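You operate a simulated robot arm through the tools that you are given. There is no shell and no other tool.

Carry out the task below with a simulated two-armed robot. There is one attempt and no reset: what you move stays moved.

TASK
Crimp the brass fitting into the blue tube on the stand and check it with the green tab.
Fine: copper ring on first, fitting in, one squeeze or more of the orange handle; the tab slides home, then back.

Only the result counts: the job must be done as asked and must still hold three seconds after the hand-in. Knocking over, shifting, dropping, spilling or breaking anything else fails it.

THE ROBOT
Two 7-joint arms with two-finger parallel grippers on one trunk that stands fixed in place. Base frame: the origin is at the foot of the trunk, x ahead of it, y to its left, z up. Readings come in cm, rad, newtons and seconds.
The left shoulder is at [8, 13.1, 94.7], the right one opposite. With the tool pointing down near the work surface each hand reaches from about 40 to 86 cm from the base axis, measured 20 degrees to its own side. Payload 1.57 kg a hand.
Tool frame (each hand has its own): the origin (TCP) lies between the finger pads and is the grasp point; the fingertips stand 3 cm ahead of it; z points along the fingers, y is the line along which they close. Largest opening 11 cm; finger width 2.4, thickness 1.2; the body of the gripper, 4.8 by 11.2 cm, starts 7.8 cm behind the TCP.
Orientation is told as [roll, pitch, yaw] about the base's x, y, z axes, in that order, counted from this pose: with the fingers straight down and closing along the base's y, the tool's x points along the base's -x, its y along +y and its z along -z.

THE INTERFACE
- The arms move only by the tool step_arm. It takes "left_deltas", "right_deltas" or both (then of equal length, played together; a hand with none holds still); each is a list of rows, each a list of 7 numbers: the shift along the tool's x, y, z in units of 40 mm (1.0 is 40 mm), then the turn, a rotation vector about the tool's x, y, z in units of 6 degrees (1.0 is 6 degrees), then the finger opening in cm, from 0 to 11. In form: [[tx, ty, tz, wx, wy, wz, fingers], ...]. A call has 1 to 20 rows; each row shifts and turns the commanded pose from where the row before left it, along the tool's axes as they then stand. A call with a number of a shift or a turn outside -1 to 1 is refused whole. Rows are played at 5 a second. More than 5 cm and 0.15 rad between two rows, or a gripper value outside its range, and nothing of the call is played. A pose out of reach is approached as far as the arm can. The call stops where the force on the tool passes 60 N (or 10 N more than at its start, if that is more) or the arm is blocked; 0.2 s more then pass. The fingers move at their own pace (about 10.8 cm/s each) and stop on an object; they squeeze with about 23 N. The grip force told is the motor's: it shows also when the fingers shut on nothing. Time passes only in rows, and 0.2 s behind the last, so rows that do not move let the fingers close. It gives the time, the measured TCP pose, the force on the tool (base axes), the opening and the grip force at its end, in the units of the frame above (readings bear some noise), with the torque about the TCP (base axes, N m) and any sound that the robot's microphone picked up.
- Cameras (640 x 400 px; columns grow to the right, rows downward): "scene" is now at [-3.68, -0.72, 143.14]; the picture's right is [-0.03, -1.00, 0.00], its down [-0.50, 0.01, -0.87] and it looks along [0.87, -0.03, -0.50] (base axes); focal length 350 px, centre (320, 200). "left" rides on the left gripper at [7, -1.6, -14.1] in its tool frame; the picture's right is [0.23, 0.97, 0.00], its down [-0.86, 0.20, -0.48] and it looks along [-0.47, 0.11, 0.88] (tool axes); focal length 222 px, centre (320, 200). "right" rides on the right gripper at [7, 1.6, -14.1] in its tool frame; the picture's right is [-0.23, 0.97, 0.00], its down [-0.86, -0.20, -0.48] and it looks along [-0.47, -0.11, 0.88] (tool axes); focal length 222 px, centre (320, 200). There is no depth. A picture from a camera that has moved, and an enlarged one, comes with that camera's place and axes in the base frame and with its lens. The place of the scene camera against the robot may be out by one fixed shift of up to 1.8 cm in any direction.
- grab_frame(camera): a new picture of that camera. The clock stands still meanwhile.
- aim_head(pan, tilt): turns the head with the scene camera to pan (to the left, within 1.902 rad either way) and tilt (down, from -0.506 to 1.204), counted from straight ahead of the robot. It gives what a move gives.
- enlarge(camera, box): a new picture of the part [left, top, right, bottom] of that camera's present view, enlarged. The clock stands still meanwhile.
- finish_job(): hands the job in; it is judged then, once.

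Places have to be worked out from the pictures, the camera data and where the tool is seen. Open the grippers and draw the arms clear of the work before you hand the job in, unless the task says otherwise.

The tools are called after ">>>" as name(argument=value, ...) on one line, values as JSON. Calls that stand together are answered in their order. step_arm: Moves the arms, as the interface text tells. Its arguments: {"type":"object","properties":{"left_deltas":{"type":"array","items":{"type":"array","items":{"type":"number"}}},"right_deltas":{"type":"array","items":{"type":"array","items":{"type":"number"}}}},"required":[]} The other tools are called the same way: aim_head (pan, tilt) turns the head that bears the scene camera; grab_frame (camera) takes a picture; enlarge (camera, box) takes an enlarged picture of a part of a camera's view; finish_job () hands the job in.

At the start:

```text
time: 0.0
left_ee_pos: [44.18, 25.77, 124.93]
left_tcp_rot: [0.0, 0.0, 0.001]
left_force: [-0.1, 0.0, -0.2]
left_torque: [-0.04, 0.01, 0.01]
left_width: 11.0
left_grip_force: 0.0
right_ee_pos: [48.93, -15.42, 123.44]
right_tcp_rot: [0.001, 0.0, -0.001]
right_force: [0.3, -0.9, 0.1]
right_torque: [0.0, 0.06, -0.01]
right_width: 11.01
right_grip_force: 0.1
head pan, tilt: [-0.03, 0.52]
```

scene: 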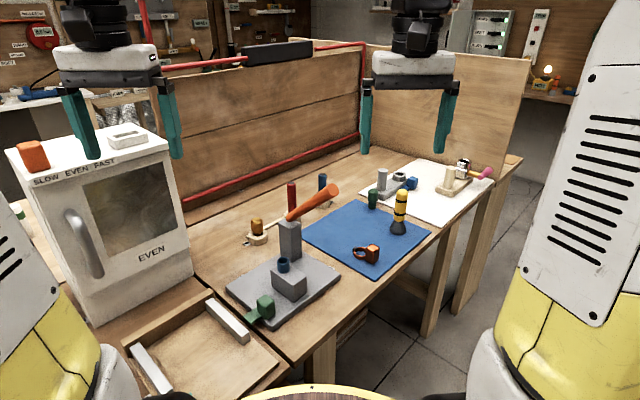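
right: 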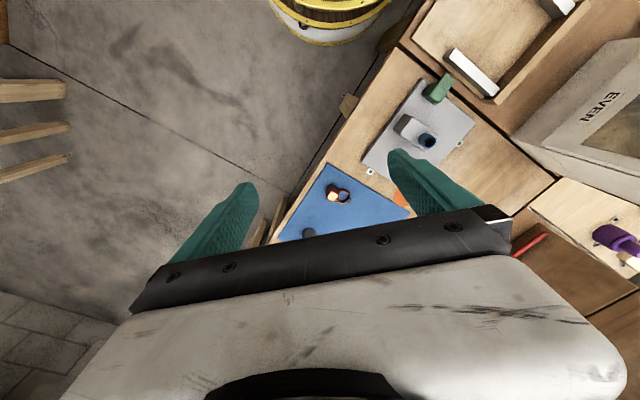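
left: 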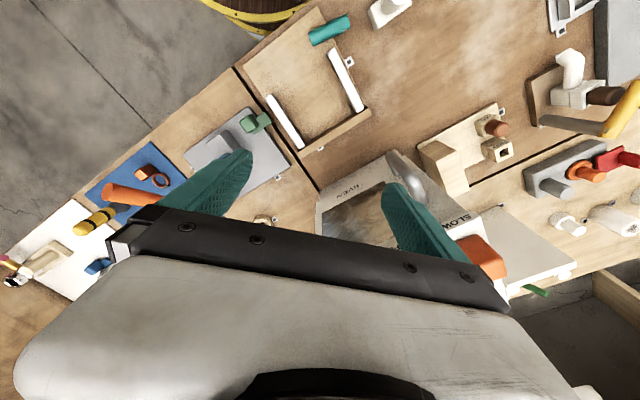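

The scene shows a grey stand with a blue tube, an orange handle behind it, a green tab in front, and a blue mat with some parts. I'll enlarge the key areas.

>>> enlarge(camera="scene", box=[210, 170, 350, 340])

>>> enlarge(camera="scene", box=[300, 150, 500, 275])

>>> enlarge(camera="right", box=[270, 60, 490, 240])

>>> enlarge(camera="left", box=[0, 90, 300, 300])

```text
2.35 times, centred on (280, 255) of scene
camera zoom: at [-3.68, -0.72, 143.14], right [-0.03, -1.0, 0.0], down [-0.5, 0.01, -0.87], along [0.87, -0.03, -0.5], focal length 824 px, centre (414, 71)
```

zoom: 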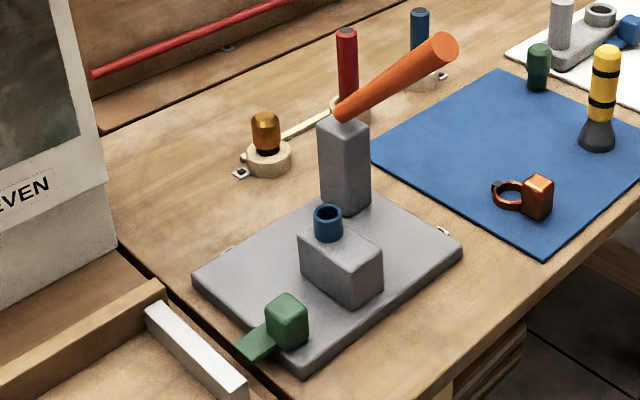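

```text
3.20 times, centred on (400, 212) of scene
camera zoom: at [-3.68, -0.72, 143.14], right [-0.03, -1.0, 0.0], down [-0.5, 0.01, -0.87], along [0.87, -0.03, -0.5], focal length 1120 px, centre (64, 160)
```

zoom: 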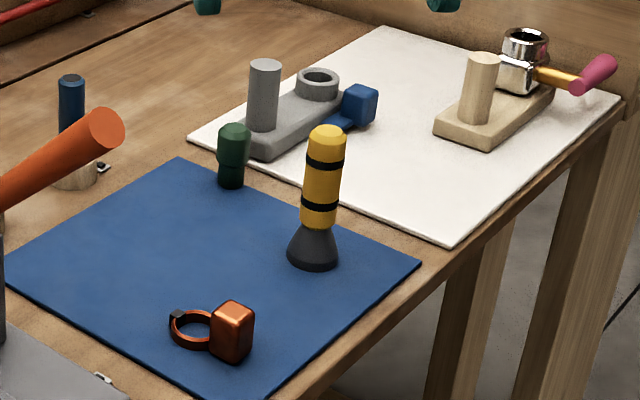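

```text
2.22 times, centred on (380, 150) of right
camera zoom: at [41.74, -13.56, 137.53], right [0.23, 0.97, 0.0], down [0.86, -0.2, 0.48], along [0.47, -0.11, -0.88], focal length 494 px, centre (187, 311)
```

zoom: 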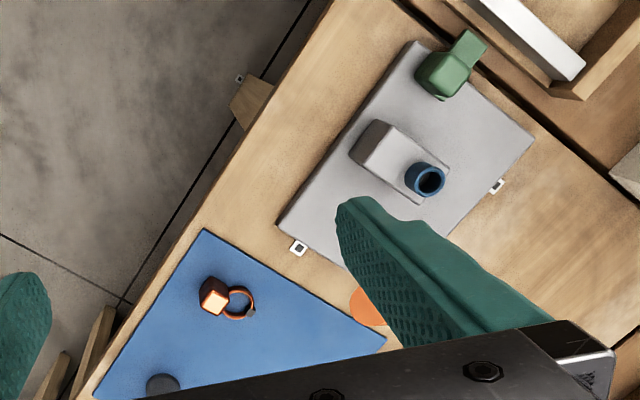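

```text
1.90 times, centred on (150, 195) of left
camera zoom: at [37.32, 23.91, 139.08], right [-0.23, 0.97, 0.0], down [0.85, 0.2, 0.48], along [0.47, 0.11, -0.88], focal length 423 px, centre (644, 210)
```

zoom: 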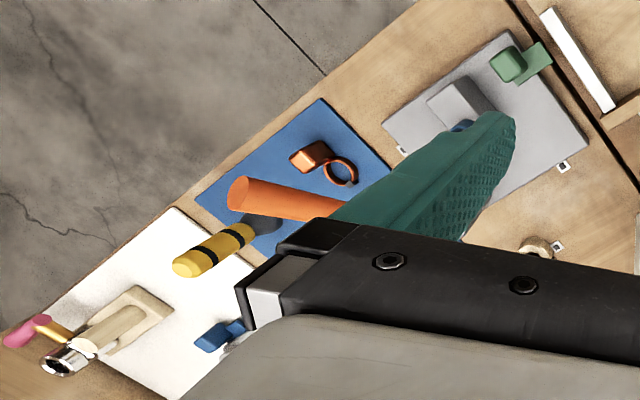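

Triangulating the pictures puts the tube top near (57.6, 5.2, 92.5) and the ring with its cube near (71, -14, 84). The handle tip comes out near (61, -6, 107), and the brass-topped piece stands near (79, 14). I'll move both hands forward, staying high, for better views.

>>> step_arm(left_deltas=[[-0.8, -0.39, 0, 0, 0, 0, 11], [-0.8, -0.39, 0, 0, 0, 0, 11], [-0.8, -0.39, 0, 0, 0, 0, 11], [-0.8, -0.39, 0, 0, 0, 0, 11], [0, 0, 0, 0, 0, 0, 11]], right_deltas=[[-0.8, -0.1, 0, 0, 0, 0, 11], [-0.8, -0.1, 0, 0, 0, 0, 11], [-0.8, -0.1, 0, 0, 0, 0, 11], [-0.8, -0.1, 0, 0, 0, 0, 11], [0, 0, 0, 0, 0, 0, 11]])

>>> grab_frame(camera="right")

>>> grab_frame(camera="left")

>>> grab_frame(camera="scene")

```text
time: 1.2
left_ee_pos: [57.31, 19.3, 124.96]
left_tcp_rot: [0.001, 0.001, 0.0]
left_force: [-0.2, 1.1, 0.8]
left_torque: [-0.02, 0.01, -0.03]
left_width: 10.99
left_grip_force: 0.1
right_ee_pos: [61.53, -16.84, 123.17]
right_tcp_rot: [-0.001, 0.001, 0.002]
right_force: [-0.4, -0.1, 0.5]
right_torque: [0.03, 0.01, 0.0]
right_width: 11.0
right_grip_force: 0.1
head pan, tilt: [-0.03, 0.52]
```

```text
taken
camera right: at [54.55, -14.99, 137.24], right [0.23, 0.97, 0.0], down [0.86, -0.2, 0.48], along [0.47, -0.11, -0.88], focal length 222 px, centre (320, 200)
```

right: 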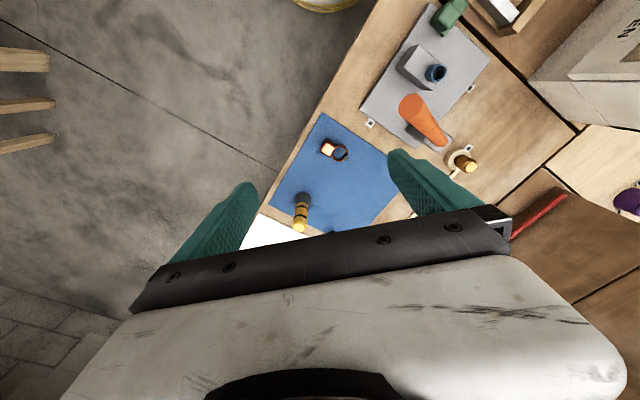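

```text
taken
camera left: at [50.21, 17.54, 139.12], right [-0.23, 0.97, 0.0], down [0.86, 0.2, 0.48], along [0.47, 0.11, -0.88], focal length 222 px, centre (320, 200)
```

left: 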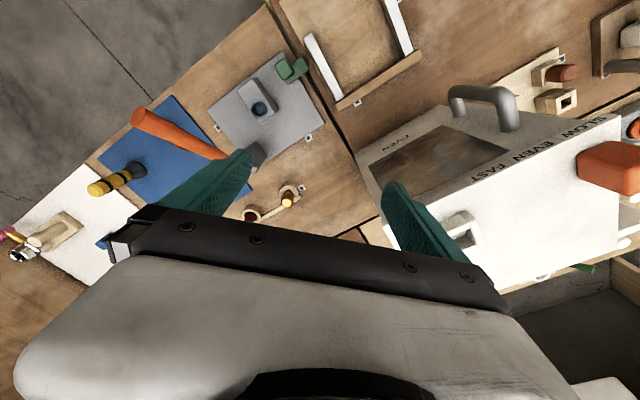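

```text
taken
```

scene: 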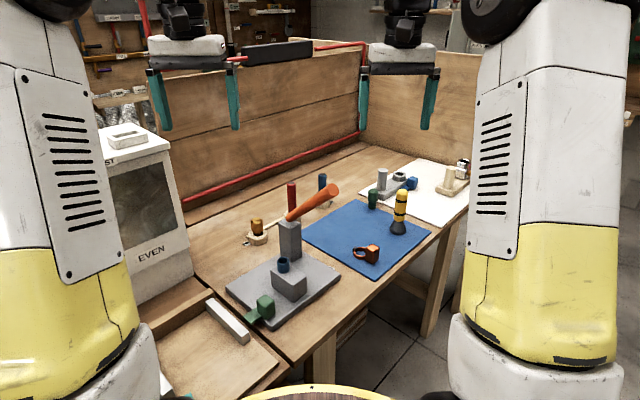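

>>> enlarge(camera="right", box=[300, 0, 500, 125])

>>> enlarge(camera="right", box=[280, 80, 500, 240])

>>> enlarge(camera="left", box=[120, 30, 340, 240])

>>> enlarge(camera="scene", box=[235, 165, 345, 255])

>>> enlarge(camera="scene", box=[220, 240, 350, 340])

```text
3.20 times, centred on (400, 62) of right
camera zoom: at [54.55, -14.99, 137.24], right [0.23, 0.97, 0.0], down [0.86, -0.2, 0.48], along [0.47, -0.11, -0.88], focal length 711 px, centre (64, 640)
```

zoom: 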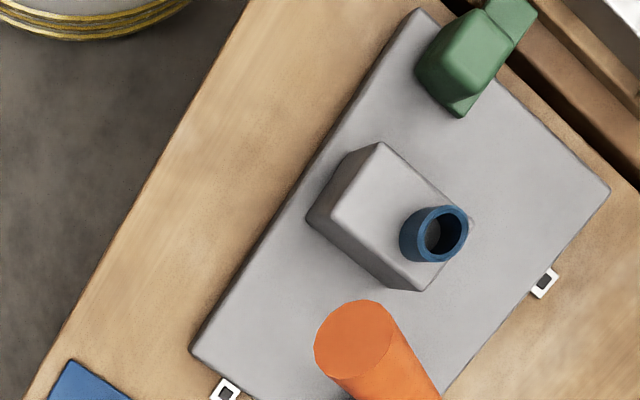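

```text
2.50 times, centred on (390, 160) of right
camera zoom: at [54.55, -14.99, 137.24], right [0.23, 0.97, 0.0], down [0.86, -0.2, 0.48], along [0.47, -0.11, -0.88], focal length 555 px, centre (145, 300)
```

zoom: 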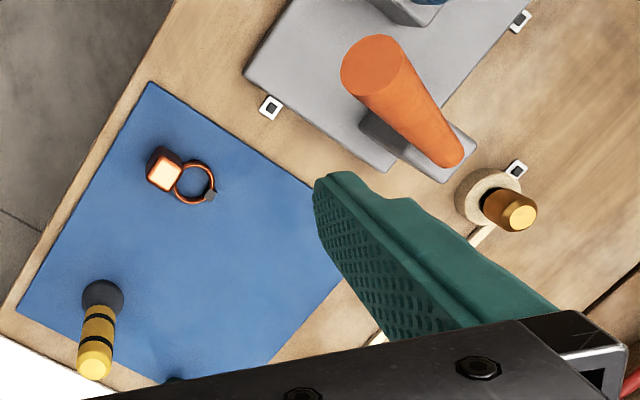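

```text
1.90 times, centred on (230, 135) of left
camera zoom: at [50.21, 17.54, 139.12], right [-0.23, 0.97, 0.0], down [0.86, 0.2, 0.48], along [0.47, 0.11, -0.88], focal length 423 px, centre (491, 324)
```

zoom: 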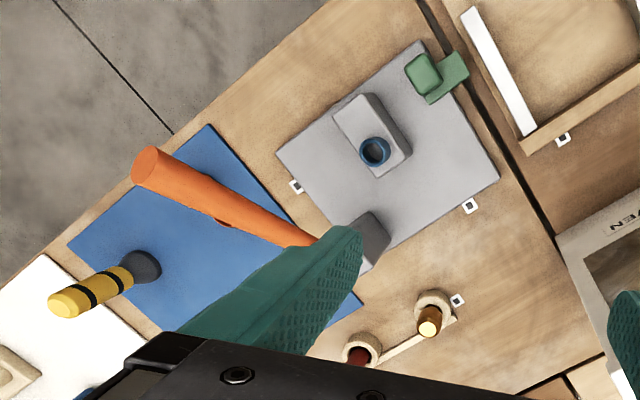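

```text
4.44 times, centred on (290, 210) of scene
camera zoom: at [-3.66, -0.73, 143.14], right [-0.03, -1.0, 0.0], down [-0.5, 0.01, -0.87], along [0.87, -0.03, -0.5], focal length 1556 px, centre (453, 156)
```

zoom: 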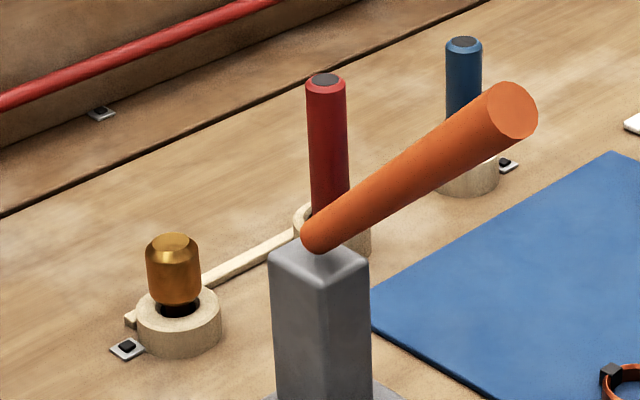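

```text
4.00 times, centred on (285, 290) of scene
camera zoom: at [-3.66, -0.73, 143.14], right [-0.03, -1.0, 0.0], down [-0.5, 0.01, -0.87], along [0.87, -0.03, -0.5], focal length 1400 px, centre (460, -160)
```

zoom: 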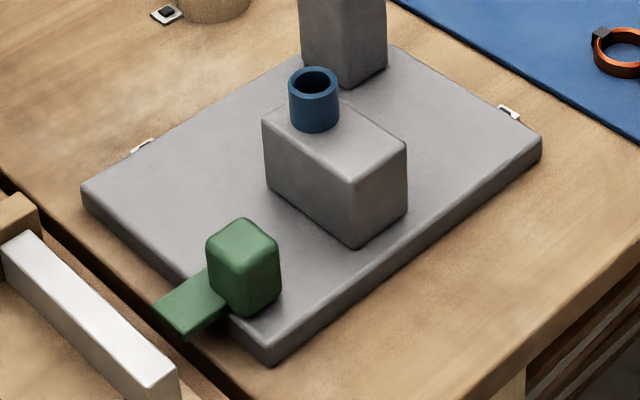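

By triangulating the two wrist cameras, the plate top is at z≈81.3 and turned 45°, and the tube top is at about (58.5, 6.4, 89.4). I'll look closer at the tab, the ring and the lever.

>>> enlarge(camera="scene", box=[240, 285, 290, 330])

>>> enlarge(camera="scene", box=[345, 235, 390, 270])

>>> enlarge(camera="left", box=[240, 40, 320, 95])

>>> enlarge(camera="right", box=[315, 125, 360, 170])

>>> enlarge(camera="left", box=[230, 80, 320, 150])

>>> enlarge(camera="scene", box=[240, 205, 280, 250])

```text
8.89 times, centred on (265, 308) of scene
camera zoom: at [-3.66, -0.73, 143.14], right [-0.03, -1.0, 0.0], down [-0.5, 0.01, -0.87], along [0.87, -0.03, -0.5], focal length 3112 px, centre (809, -756)
```

zoom: 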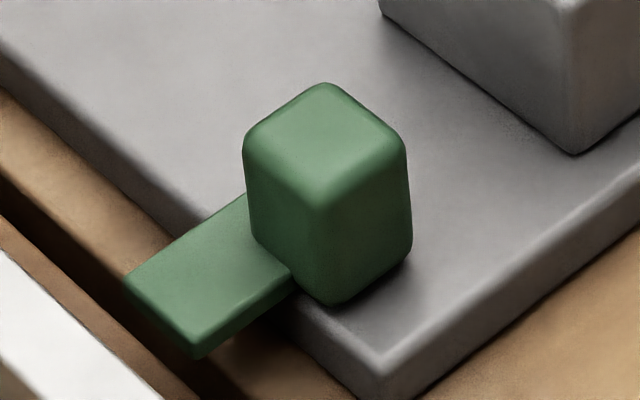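

```text
11.43 times, centred on (368, 252) of scene
camera zoom: at [-3.66, -0.73, 143.14], right [-0.03, -1.0, 0.0], down [-0.5, 0.01, -0.87], along [0.87, -0.03, -0.5], focal length 4001 px, centre (-223, -400)
```

zoom: 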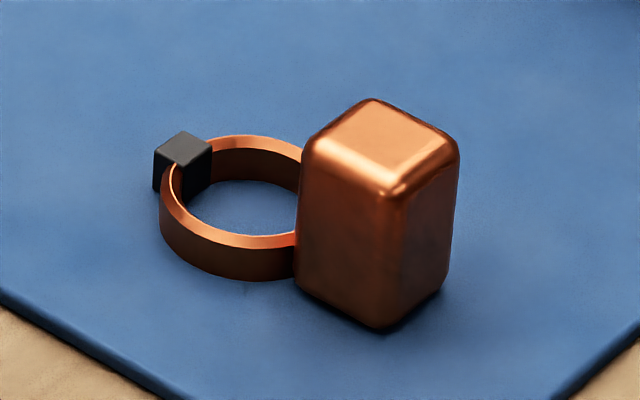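

```text
7.27 times, centred on (280, 68) of left
camera zoom: at [50.21, 17.54, 139.12], right [-0.23, 0.97, 0.0], down [0.86, 0.2, 0.48], along [0.47, 0.11, -0.88], focal length 1615 px, centre (611, 1164)
```

zoom: 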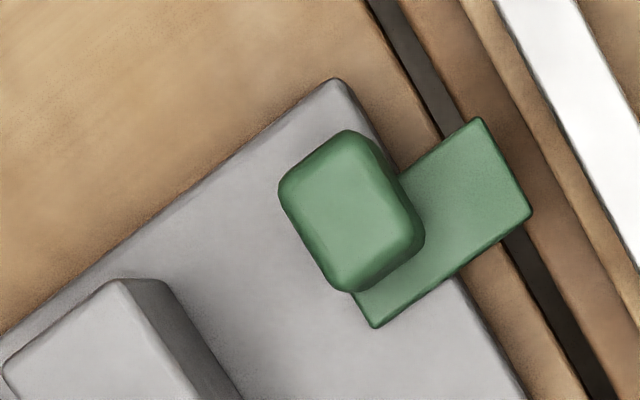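

```text
8.89 times, centred on (338, 148) of right
camera zoom: at [54.55, -14.99, 137.24], right [0.23, 0.97, 0.0], down [0.86, -0.2, 0.48], along [0.47, -0.11, -0.88], focal length 1974 px, centre (164, 667)
```

zoom: 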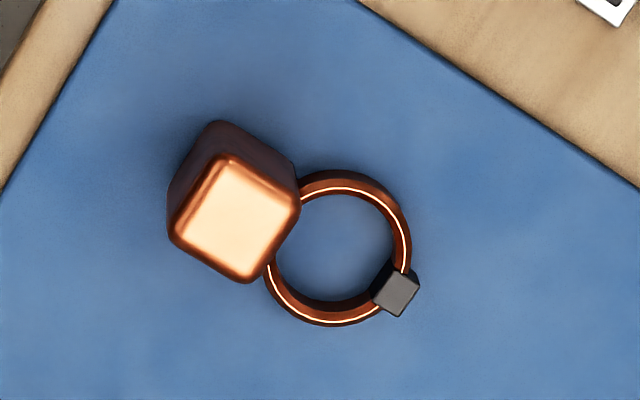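

```text
5.71 times, centred on (275, 115) of left
camera zoom: at [50.21, 17.54, 139.12], right [-0.23, 0.97, 0.0], down [0.86, 0.2, 0.48], along [0.47, 0.11, -0.88], focal length 1269 px, centre (577, 686)
```

zoom: 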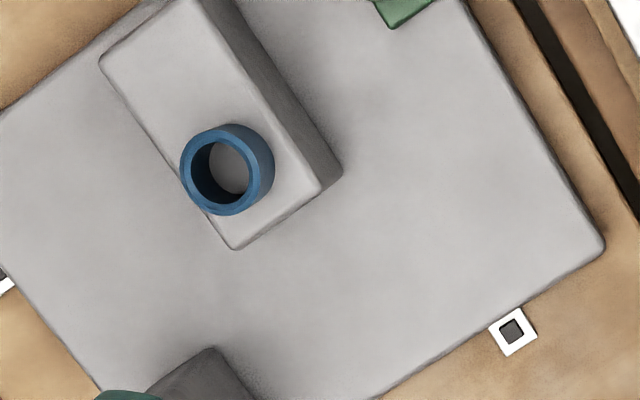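

```text
8.89 times, centred on (260, 228) of scene
camera zoom: at [-3.66, -0.73, 143.14], right [-0.03, -1.0, 0.0], down [-0.5, 0.01, -0.87], along [0.87, -0.03, -0.5], focal length 3112 px, centre (853, -44)
```

zoom: 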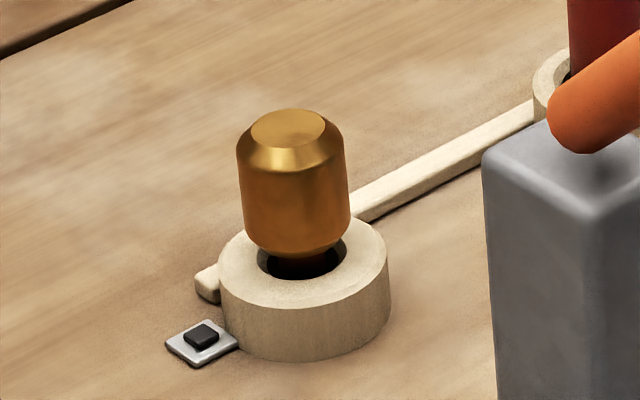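

The ring's cube sits near (70, -16.6), with the ring on its far-left side along the stand's own diagonal. I'll bring the right hand above the cube, yawed +45°, to look closely.

>>> step_arm(right_deltas=[[-0.325, 0, 0.9, 0, 0, 0, 11], [-0.325, 0, 0.9, 0, 0, 0, 11], [-0.325, 0, 0.9, 0, 0, 0, 11], [-0.325, 0, 0.9, 0, 0, 0, 11], [-0.325, 0, 0.9, 0, 0, 0, 11], [0, 0, 0, 0, 0, -0.9375, 11], [0, 0, 0, 0, 0, -0.9375, 11], [0, 0, 0, 0, 0, -0.9375, 11], [0, 0, 0, 0, 0, -0.9375, 11], [0, 0, 0, 0, 0, -0.9375, 11], [0, 0, 0, 0, 0, -0.9375, 11], [0, 0, 0, 0, 0, -0.9375, 11], [0, 0, 0, 0, 0, -0.9375, 11], [0, 0, 0, 0, 0, 0, 11]])

>>> grab_frame(camera="right")

>>> grab_frame(camera="scene")

```text
time: 4.2
left_ee_pos: [57.23, 19.37, 125.01]
left_tcp_rot: [0.0, 0.001, 0.002]
left_force: [-0.5, -0.5, -0.1]
left_torque: [0.01, -0.02, -0.01]
left_width: 10.99
left_grip_force: 0.0
right_ee_pos: [68.05, -16.99, 105.4]
right_tcp_rot: [0.0, -0.001, 0.788]
right_force: [0.0, -0.5, -0.4]
right_torque: [0.0, -0.02, 0.01]
right_width: 10.99
right_grip_force: 0.0
head pan, tilt: [-0.03, 0.52]
```

```text
taken
camera right: at [61.94, -20.56, 119.52], right [-0.53, 0.85, 0.0], down [0.75, 0.46, 0.48], along [0.41, 0.25, -0.88], focal length 222 px, centre (320, 200)
```

right: 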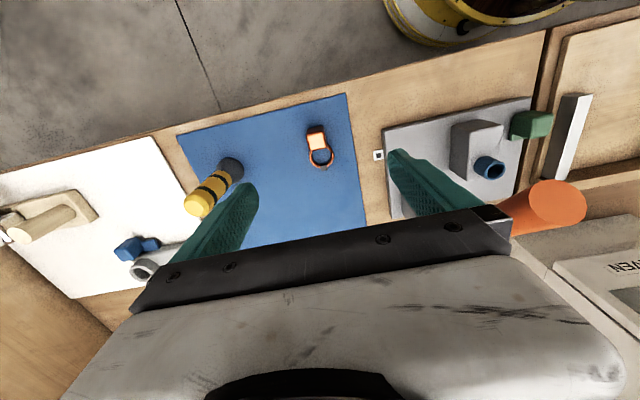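

```text
taken
```

scene: 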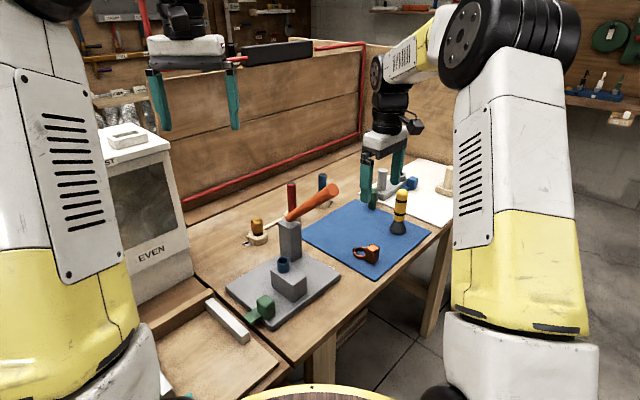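

>>> enlarge(camera="right", box=[290, 110, 350, 180])

>>> enlarge(camera="right", box=[380, 90, 600, 230])

```text
5.71 times, centred on (320, 145) of right
camera zoom: at [61.94, -20.56, 119.52], right [-0.53, 0.85, 0.0], down [0.75, 0.46, 0.48], along [0.41, 0.25, -0.88], focal length 1269 px, centre (320, 514)
```

zoom: 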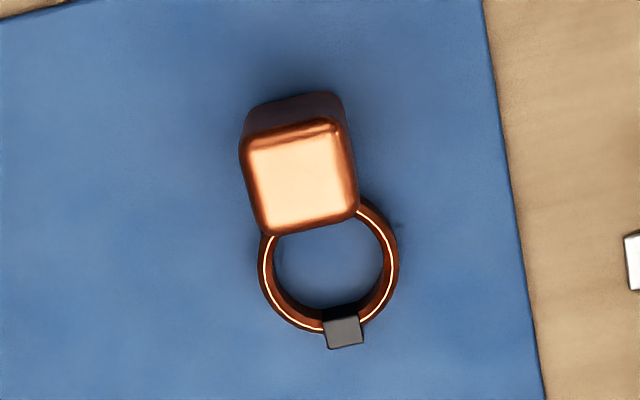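

```text
2.86 times, centred on (490, 160) of right
camera zoom: at [61.94, -20.56, 119.52], right [-0.53, 0.85, 0.0], down [0.75, 0.46, 0.48], along [0.41, 0.25, -0.88], focal length 635 px, centre (-166, 314)
```

zoom: 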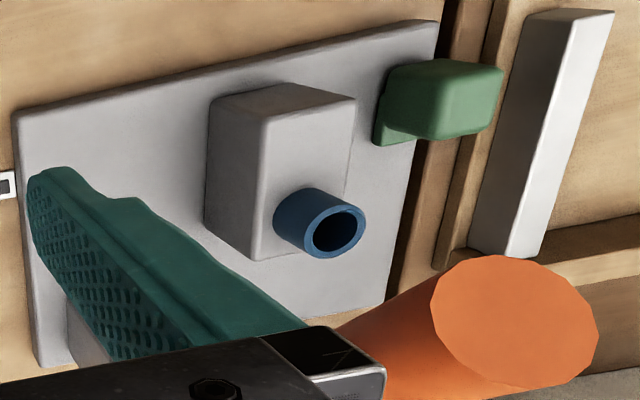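

The ring's outer diameter is about 4.4 cm and its inner about 3.5, and the cube is about 3 cm wide. I'll centre over the cube at about (69.8, -16.4) and go down partway, with the fingers narrowed to 7 cm.

>>> step_arm(right_deltas=[[-0.41, -0.205, 0.7, 0, 0, 0, 7], [0, 0, 0.9, 0, 0, 0, 7], [0, 0, 0.9, 0, 0, 0, 7], [0, 0, 0.9, 0, 0, 0, 7], [0, 0, 0, 0, 0, 0, 7]])

>>> grab_frame(camera="right")

>>> enlarge(camera="scene", box=[320, 180, 420, 280])

```text
time: 5.4
left_ee_pos: [57.08, 19.3, 125.11]
left_tcp_rot: [-0.001, 0.001, 0.002]
left_force: [-0.8, 0.1, -0.1]
left_torque: [0.01, 0.02, 0.0]
left_width: 11.01
left_grip_force: 0.0
right_ee_pos: [69.85, -16.14, 91.58]
right_tcp_rot: [-0.001, 0.0, 0.784]
right_force: [1.0, -0.3, -0.4]
right_torque: [0.01, -0.02, -0.01]
right_width: 7.01
right_grip_force: 0.1
head pan, tilt: [-0.03, 0.52]
```

```text
taken
camera right: at [63.55, -19.81, 105.73], right [-0.53, 0.85, 0.0], down [0.75, 0.46, 0.48], along [0.41, 0.25, -0.88], focal length 222 px, centre (320, 200)
```

right: 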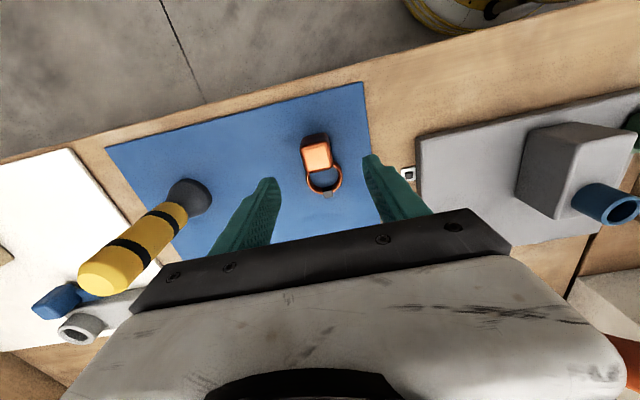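

```text
4.00 times, centred on (370, 230) of scene
camera zoom: at [-3.67, -0.72, 143.14], right [-0.03, -1.0, 0.0], down [-0.5, 0.01, -0.87], along [0.87, -0.03, -0.5], focal length 1400 px, centre (120, 80)
```

zoom: 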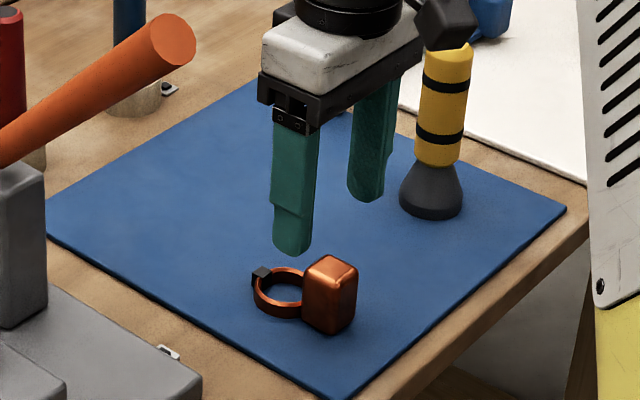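

The cube top projects to (69.9, -16.1), right under the TCP. I'll go down to z≈83.3.

>>> step_arm(right_deltas=[[0, 0, 0.7, 0, 0, 0, 7], [0, 0, 0.7, 0, 0, 0, 7], [0, 0, 0.4, 0, 0, 0, 7], [0, 0, 0.25, 0, 0, 0, 7], [0, 0, 0, 0, 0, 0, 7]])

>>> enlarge(camera="scene", box=[340, 220, 400, 280])

>>> enlarge(camera="right", box=[220, 80, 420, 280])

```text
time: 6.6
left_ee_pos: [57.17, 19.32, 124.96]
left_tcp_rot: [0.0, 0.0, 0.001]
left_force: [0.2, 0.2, 0.4]
left_torque: [0.01, 0.03, 0.0]
left_width: 11.0
left_grip_force: 0.0
right_ee_pos: [70.01, -16.02, 83.69]
right_tcp_rot: [0.001, 0.0, 0.787]
right_force: [-0.6, -0.8, -0.1]
right_torque: [-0.01, 0.02, -0.01]
right_width: 6.99
right_grip_force: 0.1
head pan, tilt: [-0.03, 0.52]
```

```text
6.67 times, centred on (370, 250) of scene
camera zoom: at [-3.67, -0.72, 143.14], right [-0.03, -1.0, 0.0], down [-0.5, 0.01, -0.87], along [0.87, -0.03, -0.5], focal length 2334 px, centre (-13, -133)
```

zoom: 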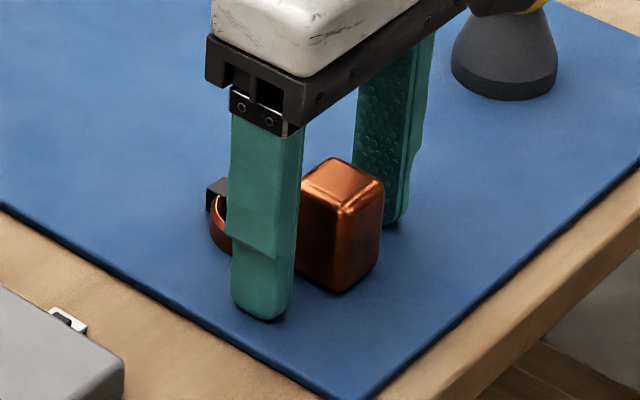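

```text
2.00 times, centred on (320, 180) of right
camera zoom: at [63.8, -19.85, 97.71], right [-0.53, 0.85, 0.0], down [0.75, 0.46, 0.48], along [0.41, 0.25, -0.88], focal length 444 px, centre (320, 240)
```

zoom: 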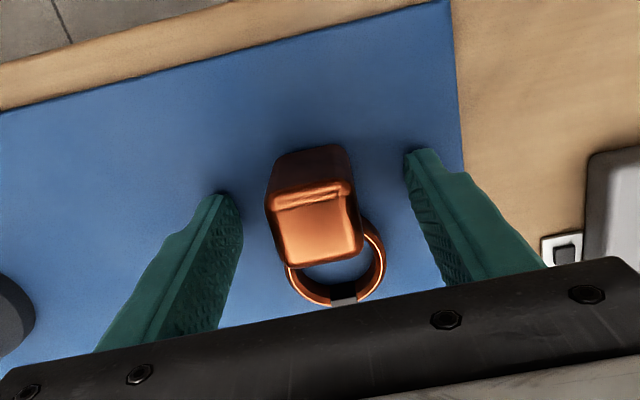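

The fingers straddle the cube well. I'll shift back about 4 mm, away from the ring, and close.

>>> step_arm(right_deltas=[[0.1, 0, 0.05, 0, 0, 0, 7], [0, 0, 0, 0, 0, 0, 3.5], [0, 0, 0, 0, 0, 0, 2], [0, 0, 0, 0, 0, 0, 0], [0, 0, 0, 0, 0, 0, 0], [0, 0, 0, 0, 0, 0, 0]])

>>> enlarge(camera="right", box=[220, 80, 420, 280])

```text
time: 8.0
left_ee_pos: [57.12, 19.43, 125.02]
left_tcp_rot: [0.0, 0.001, 0.002]
left_force: [0.2, 0.7, 0.0]
left_torque: [0.03, 0.01, 0.02]
left_width: 11.0
left_grip_force: 0.0
right_ee_pos: [69.65, -16.43, 83.69]
right_tcp_rot: [-0.001, -0.002, 0.786]
right_force: [1.6, 2.1, 25.0]
right_torque: [0.22, 0.45, 0.03]
right_width: 2.92
right_grip_force: 22.9
head pan, tilt: [-0.03, 0.52]
```

```text
2.00 times, centred on (320, 180) of right
camera zoom: at [63.42, -20.09, 97.64], right [-0.53, 0.85, 0.0], down [0.74, 0.46, 0.48], along [0.41, 0.25, -0.88], focal length 444 px, centre (320, 240)
```

zoom: 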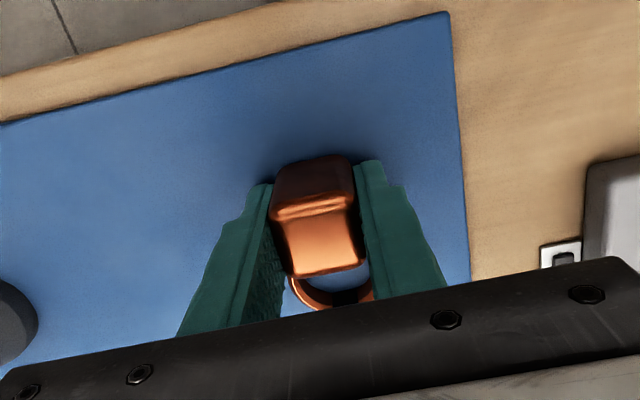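

I have the cube gripped at 2.9 cm, and the 25 N upward means the tips are touching the mat. I'll lift and check the hold.

>>> step_arm(right_deltas=[[0, 0, -0.3, 0, 0, 0, 0], [0, 0, -0.8, 0, 0, 0, 0], [0, 0, -0.9, 0, 0, 0, 0], [0, 0, -0.9, 0, 0, 0, 0], [0, 0, 0, 0, 0, 0, 0]])

>>> enlarge(camera="right", box=[220, 80, 420, 280])

>>> enlarge(camera="scene", box=[330, 180, 410, 260])

```text
time: 9.2
left_ee_pos: [57.14, 19.36, 125.02]
left_tcp_rot: [-0.001, 0.0, 0.002]
left_force: [-0.7, -0.2, -0.1]
left_torque: [0.04, -0.02, -0.01]
left_width: 10.99
left_grip_force: 0.1
right_ee_pos: [69.48, -16.62, 95.05]
right_tcp_rot: [0.0, -0.001, 0.786]
right_force: [-0.5, 0.2, 0.4]
right_torque: [0.01, 0.03, -0.03]
right_width: 2.92
right_grip_force: 23.0
head pan, tilt: [-0.03, 0.52]
```

```text
2.00 times, centred on (320, 180) of right
camera zoom: at [63.23, -20.12, 109.1], right [-0.53, 0.85, 0.0], down [0.75, 0.46, 0.48], along [0.41, 0.25, -0.88], focal length 444 px, centre (320, 240)
```

zoom: 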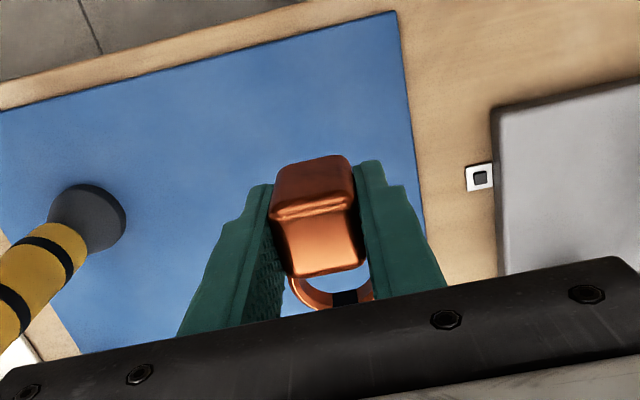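

```text
5.00 times, centred on (370, 220) of scene
camera zoom: at [-3.67, -0.72, 143.14], right [-0.03, -1.0, 0.0], down [-0.5, 0.01, -0.87], along [0.87, -0.03, -0.5], focal length 1750 px, centre (70, 100)
```

zoom: 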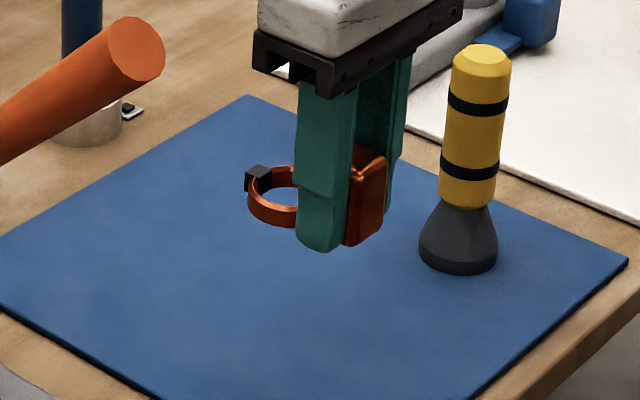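

The ring is held firmly. I'll lift it above the lever height while the left hand draws back and yaws -45°, so its camera looks at the tube from the side.

>>> step_arm(left_deltas=[[0.63, -0.09, 0, 0, 0, 0, 11], [0.63, -0.09, 0, 0, 0, 0, 11], [0.63, -0.09, 0.2, 0, 0, 0, 11], [0.63, -0.09, 0.2, 0, 0, 0, 11], [0, 0, 0.2, 0, 0, 0.9375, 11], [0, 0, 0.2, 0, 0, 0.9375, 11], [0, 0, 0.2, 0, 0, 0.9375, 11], [0, 0, 0.2, 0, 0, 0.9375, 11], [0, 0, 0.2, 0, 0, 0.9375, 11], [0, 0, 0.2, 0, 0, 0.9375, 11], [0, 0, 0.2, 0, 0, 0.9375, 11], [0, 0, 0.2, 0, 0, 0.9375, 11], [0, 0, 0, 0, 0, 0, 11]], right_deltas=[[0, 0, -0.875, 0, 0, 0, 0], [0, 0, -0.875, 0, 0, 0, 0], [0, 0, -0.875, 0, 0, 0, 0], [0, 0, -0.875, 0, 0, 0, 0], [0, 0, -0.875, 0, 0, 0, 0], [0, 0, -0.875, 0, 0, 0, 0], [0, 0, 0, 0, 0, 0, 0], [0, 0, 0, 0, 0, 0, 0], [0, 0, 0, 0, 0, 0, 0], [0, 0, 0, 0, 0, 0, 0], [0, 0, 0, 0, 0, 0, 0], [0, 0, 0, 0, 0, 0, 0], [0, 0, 0, 0, 0, 0, 0]])

>>> grab_frame(camera="left")

>>> grab_frame(camera="scene")

```text
time: 12.0
left_ee_pos: [47.12, 17.91, 116.86]
left_tcp_rot: [-0.002, 0.0, -0.784]
left_force: [0.1, 0.7, 0.0]
left_torque: [-0.02, 0.01, -0.02]
left_width: 11.02
left_grip_force: 0.1
right_ee_pos: [69.79, -16.5, 116.26]
right_tcp_rot: [-0.003, 0.0, 0.788]
right_force: [0.4, -0.5, -0.7]
right_torque: [0.03, 0.02, -0.01]
right_width: 2.94
right_grip_force: 23.0
head pan, tilt: [-0.03, 0.52]
```

```text
taken
camera left: at [40.93, 21.49, 131.0], right [0.53, 0.85, 0.0], down [0.75, -0.46, 0.48], along [0.41, -0.25, -0.88], focal length 222 px, centre (320, 200)
```

left: 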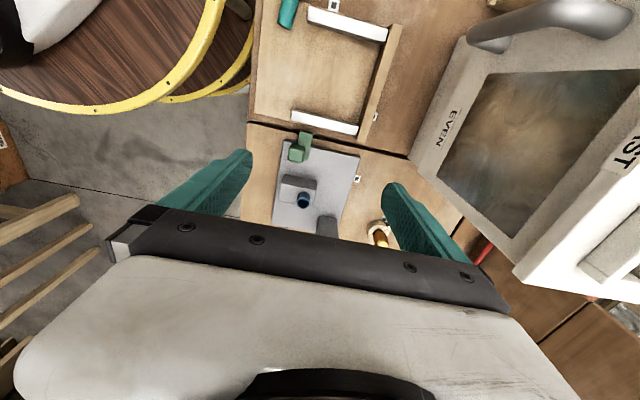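

```text
taken
```

scene: 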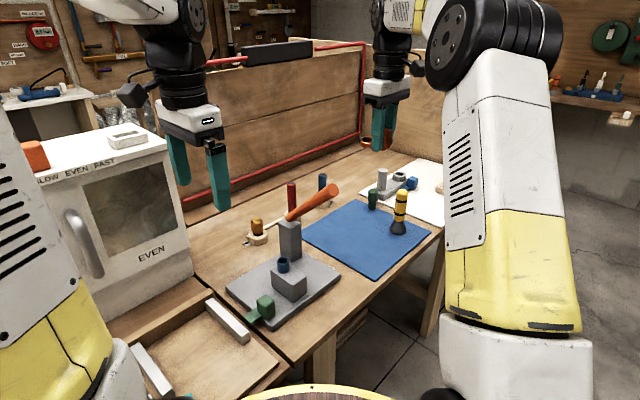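

>>> enlarge(camera="left", box=[260, 120, 370, 240])

>>> enlarge(camera="left", box=[270, 165, 330, 220])

```text
3.33 times, centred on (315, 180) of left
camera zoom: at [40.93, 21.49, 131.0], right [0.53, 0.85, 0.0], down [0.75, -0.46, 0.48], along [0.41, -0.25, -0.88], focal length 740 px, centre (337, 267)
```

zoom: 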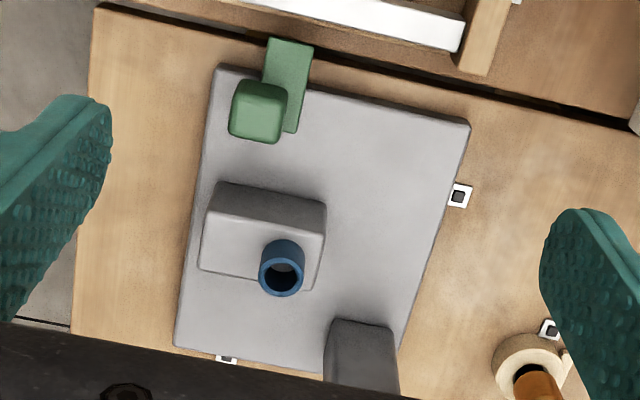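

```text
7.27 times, centred on (300, 192) of left
camera zoom: at [40.93, 21.49, 131.0], right [0.53, 0.85, 0.0], down [0.75, -0.46, 0.48], along [0.41, -0.25, -0.88], focal length 1615 px, centre (466, 254)
```

zoom: 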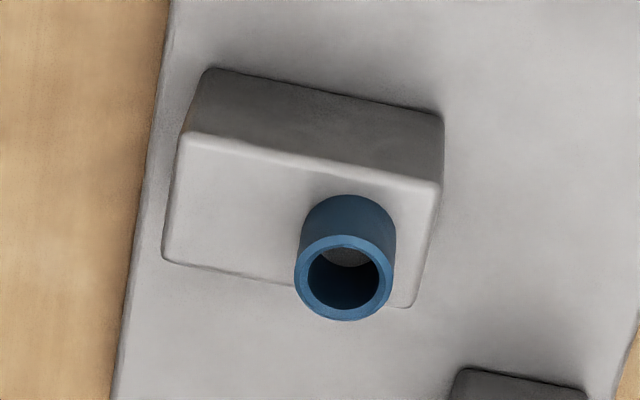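

Combining three views, the tube rim is at about (58.7, 6.3, 89.9). I'll carry the ring over the lever to a point above the tube, staying at z≈116.

>>> step_arm(right_deltas=[[-0.1714, 0.8556, 0, 0, 0, 0, 0], [-0.1714, 0.8556, 0, 0, 0, 0, 0], [-0.1714, 0.8556, 0, 0, 0, 0, 0], [-0.1714, 0.8556, 0, 0, 0, 0, 0], [-0.1714, 0.8556, 0, 0, 0, 0, 0], [-0.1714, 0.8556, 0, 0, 0, 0, 0], [-0.1714, 0.8556, 0, 0, 0, 0, 0], [0, 0, 0, 0, 0, 0, 0]])

>>> grab_frame(camera="left")

>>> grab_frame(camera="scene")

>>> grab_frame(camera="right")

```text
time: 13.8
left_ee_pos: [46.97, 17.82, 116.91]
left_tcp_rot: [0.0, 0.001, -0.783]
left_force: [-0.3, 0.2, 0.3]
left_torque: [-0.03, 0.0, -0.03]
left_width: 11.01
left_grip_force: 0.2
right_ee_pos: [56.37, 3.64, 115.96]
right_tcp_rot: [0.0, 0.001, 0.785]
right_force: [-0.2, -0.7, -0.5]
right_torque: [-0.01, -0.03, -0.01]
right_width: 2.91
right_grip_force: 22.7
head pan, tilt: [-0.03, 0.52]
```

```text
taken
camera left: at [40.92, 21.49, 131.02], right [0.53, 0.85, 0.0], down [0.75, -0.46, 0.48], along [0.41, -0.25, -0.88], focal length 222 px, centre (320, 200)
```

left: 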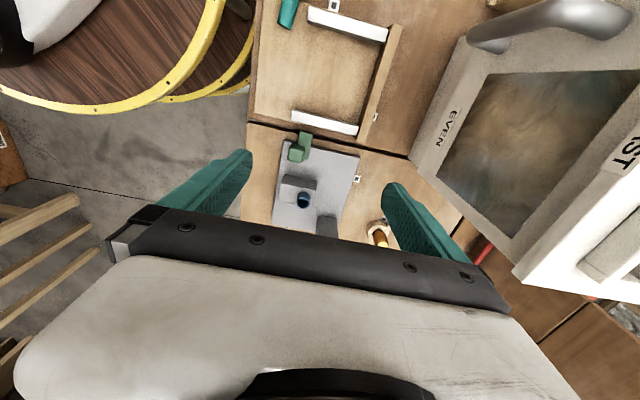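

```text
taken
```

scene: 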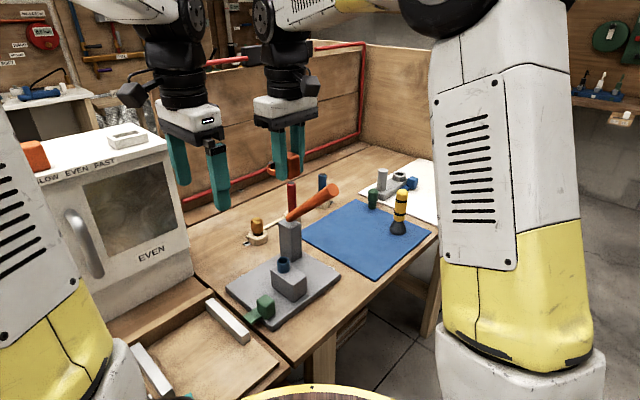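

```text
taken
camera right: at [50.04, 0.08, 130.0], right [-0.53, 0.85, 0.0], down [0.75, 0.46, 0.48], along [0.41, 0.25, -0.88], focal length 222 px, centre (320, 200)
```

right: 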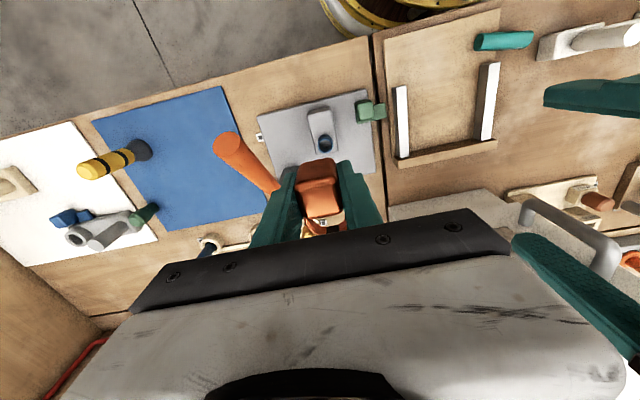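

>>> enlarge(camera="right", box=[260, 90, 380, 200])

>>> enlarge(camera="right", box=[200, 80, 400, 260])

```text
3.64 times, centred on (320, 145) of right
camera zoom: at [50.04, 0.08, 130.0], right [-0.53, 0.85, 0.0], down [0.75, 0.46, 0.48], along [0.41, 0.25, -0.88], focal length 808 px, centre (320, 400)
```

zoom: 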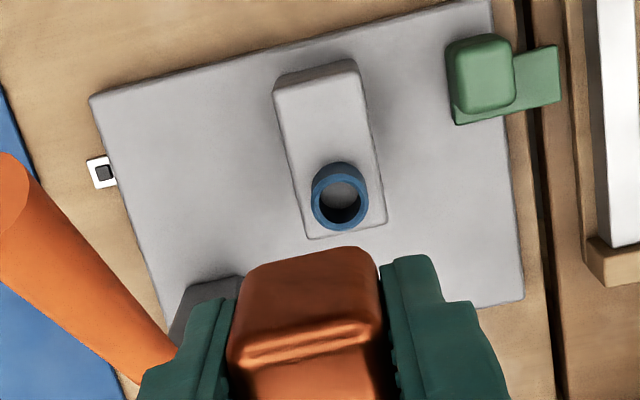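

```text
2.22 times, centred on (300, 170) of right
camera zoom: at [50.04, 0.08, 130.0], right [-0.53, 0.85, 0.0], down [0.75, 0.46, 0.48], along [0.41, 0.25, -0.88], focal length 494 px, centre (364, 267)
```

zoom: 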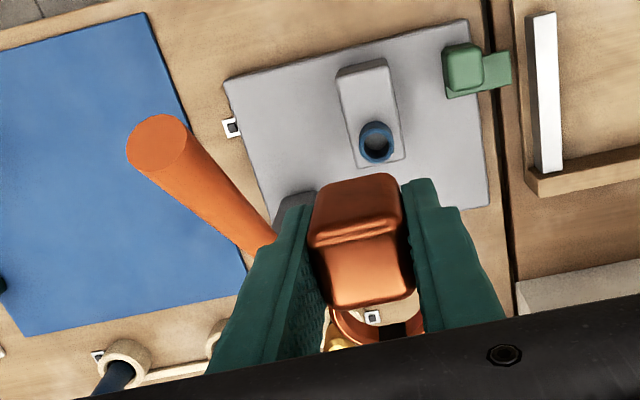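

The tube rim is confirmed near (58.65, 6.35). I'll correct 3 mm sideways and go down to z≈104, above the lever, to check clearance.

>>> step_arm(right_deltas=[[0, 0.075, 0.75, 0, 0, 0, 0], [0, 0, 0.75, 0, 0, 0, 0], [0, 0, 0.75, 0, 0, 0, 0], [0, 0, 0.75, 0, 0, 0, 0], [0, 0, 0, 0, 0, 0, 0]])

>>> enlarge(camera="left", box=[230, 120, 400, 240])

>>> enlarge(camera="scene", box=[220, 130, 360, 300])

>>> enlarge(camera="right", box=[200, 60, 440, 260])

```text
time: 15.0
left_ee_pos: [46.96, 17.8, 116.98]
left_tcp_rot: [-0.001, 0.001, -0.784]
left_force: [0.0, -0.1, -0.2]
left_torque: [-0.01, 0.0, -0.03]
left_width: 10.99
left_grip_force: 0.1
right_ee_pos: [55.81, 3.78, 104.13]
right_tcp_rot: [0.0, 0.001, 0.786]
right_force: [0.1, -0.6, -1.0]
right_torque: [0.02, 0.0, 0.0]
right_width: 2.92
right_grip_force: 22.7
head pan, tilt: [-0.03, 0.52]
```

```text
3.33 times, centred on (315, 180) of left
camera zoom: at [40.92, 21.49, 131.01], right [0.53, 0.85, 0.0], down [0.75, -0.46, 0.48], along [0.41, -0.25, -0.88], focal length 740 px, centre (337, 267)
```

zoom: 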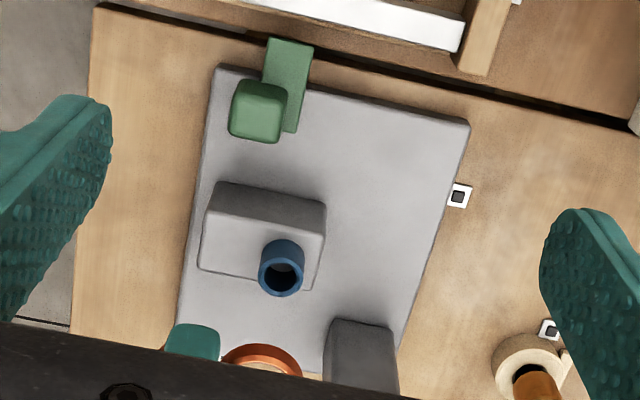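

```text
2.35 times, centred on (290, 215) of scene
camera zoom: at [-3.67, -0.72, 143.14], right [-0.03, -1.0, 0.0], down [-0.5, 0.01, -0.87], along [0.87, -0.03, -0.5], focal length 824 px, centre (391, 165)
```

zoom: 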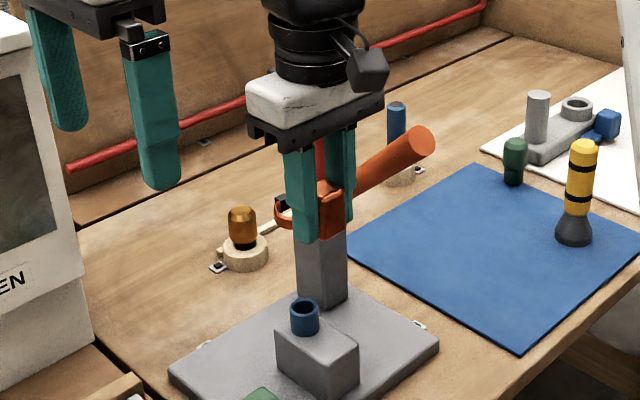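

```text
2.00 times, centred on (320, 160) of right
camera zoom: at [49.62, 0.24, 118.13], right [-0.53, 0.85, 0.0], down [0.75, 0.46, 0.48], along [0.41, 0.25, -0.88], focal length 444 px, centre (320, 280)
```

zoom: 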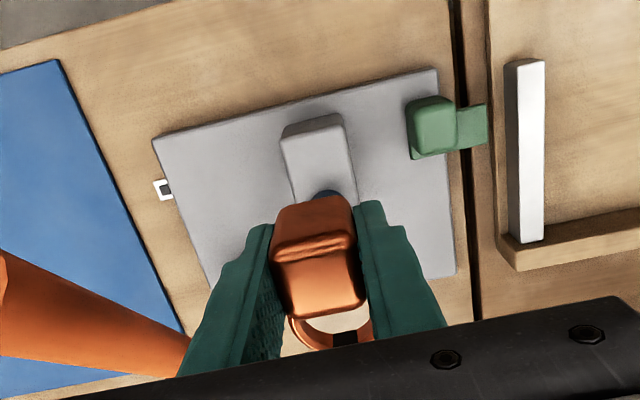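

I'll tilt the left hand by 30° so its camera sees the tube from the side clear of its own hand. Meanwhile I'll trim the right hand's position and bring it down to about z 97.

>>> step_arm(left_deltas=[[0, 0, 0, 0, -1, 0, 11], [0, 0, 0, 0, -1, 0, 11], [0, 0, 0, 0, -1, 0, 11], [0, 0, 0, 0, -1, 0, 11], [0, 0, 0, 0, -1, 0, 11], [0, 0, 0, 0, 0, 0, 11]], right_deltas=[[-0.08, -0.05, 0.2, 0, 0, 0, 0], [0, 0, 0.4, 0, 0, 0, 0], [0, 0, 0.4, 0, 0, 0, 0], [0, 0, 0.4, 0, 0, 0, 0], [0, 0, 0.35, 0, 0, 0, 0], [0, 0, 0, 0, 0, 0, 0]])

>>> grab_frame(camera="left")

>>> enlarge(camera="scene", box=[240, 160, 360, 300])

```text
time: 16.4
left_ee_pos: [47.09, 17.93, 116.91]
left_tcp_rot: [0.0, -0.525, -0.783]
left_force: [0.7, -0.2, -0.5]
left_torque: [0.0, -0.02, 0.01]
left_width: 10.99
left_grip_force: 0.0
right_ee_pos: [56.18, 4.07, 97.05]
right_tcp_rot: [0.001, 0.0, 0.786]
right_force: [-0.6, 0.3, 0.2]
right_torque: [-0.02, 0.01, 0.03]
right_width: 2.92
right_grip_force: 23.3
head pan, tilt: [-0.03, 0.52]
```

```text
taken
camera left: at [36.62, 25.97, 125.67], right [0.55, 0.83, -0.11], down [0.49, -0.21, 0.84], along [0.67, -0.52, -0.53], focal length 222 px, centre (320, 200)
```

left: 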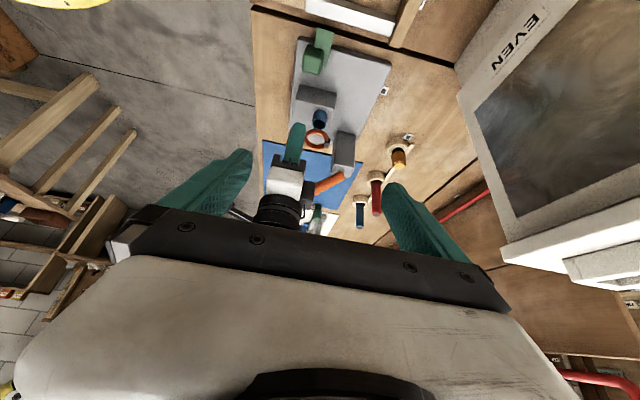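

```text
2.86 times, centred on (300, 230) of scene
camera zoom: at [-3.68, -0.72, 143.14], right [-0.03, -1.0, 0.0], down [-0.5, 0.01, -0.87], along [0.87, -0.03, -0.5], focal length 1000 px, centre (377, 114)
```

zoom: 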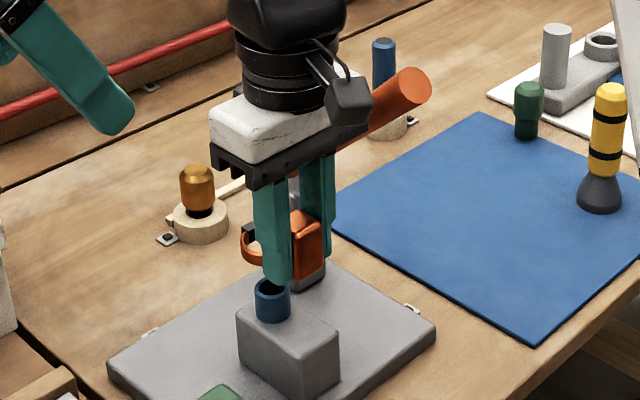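

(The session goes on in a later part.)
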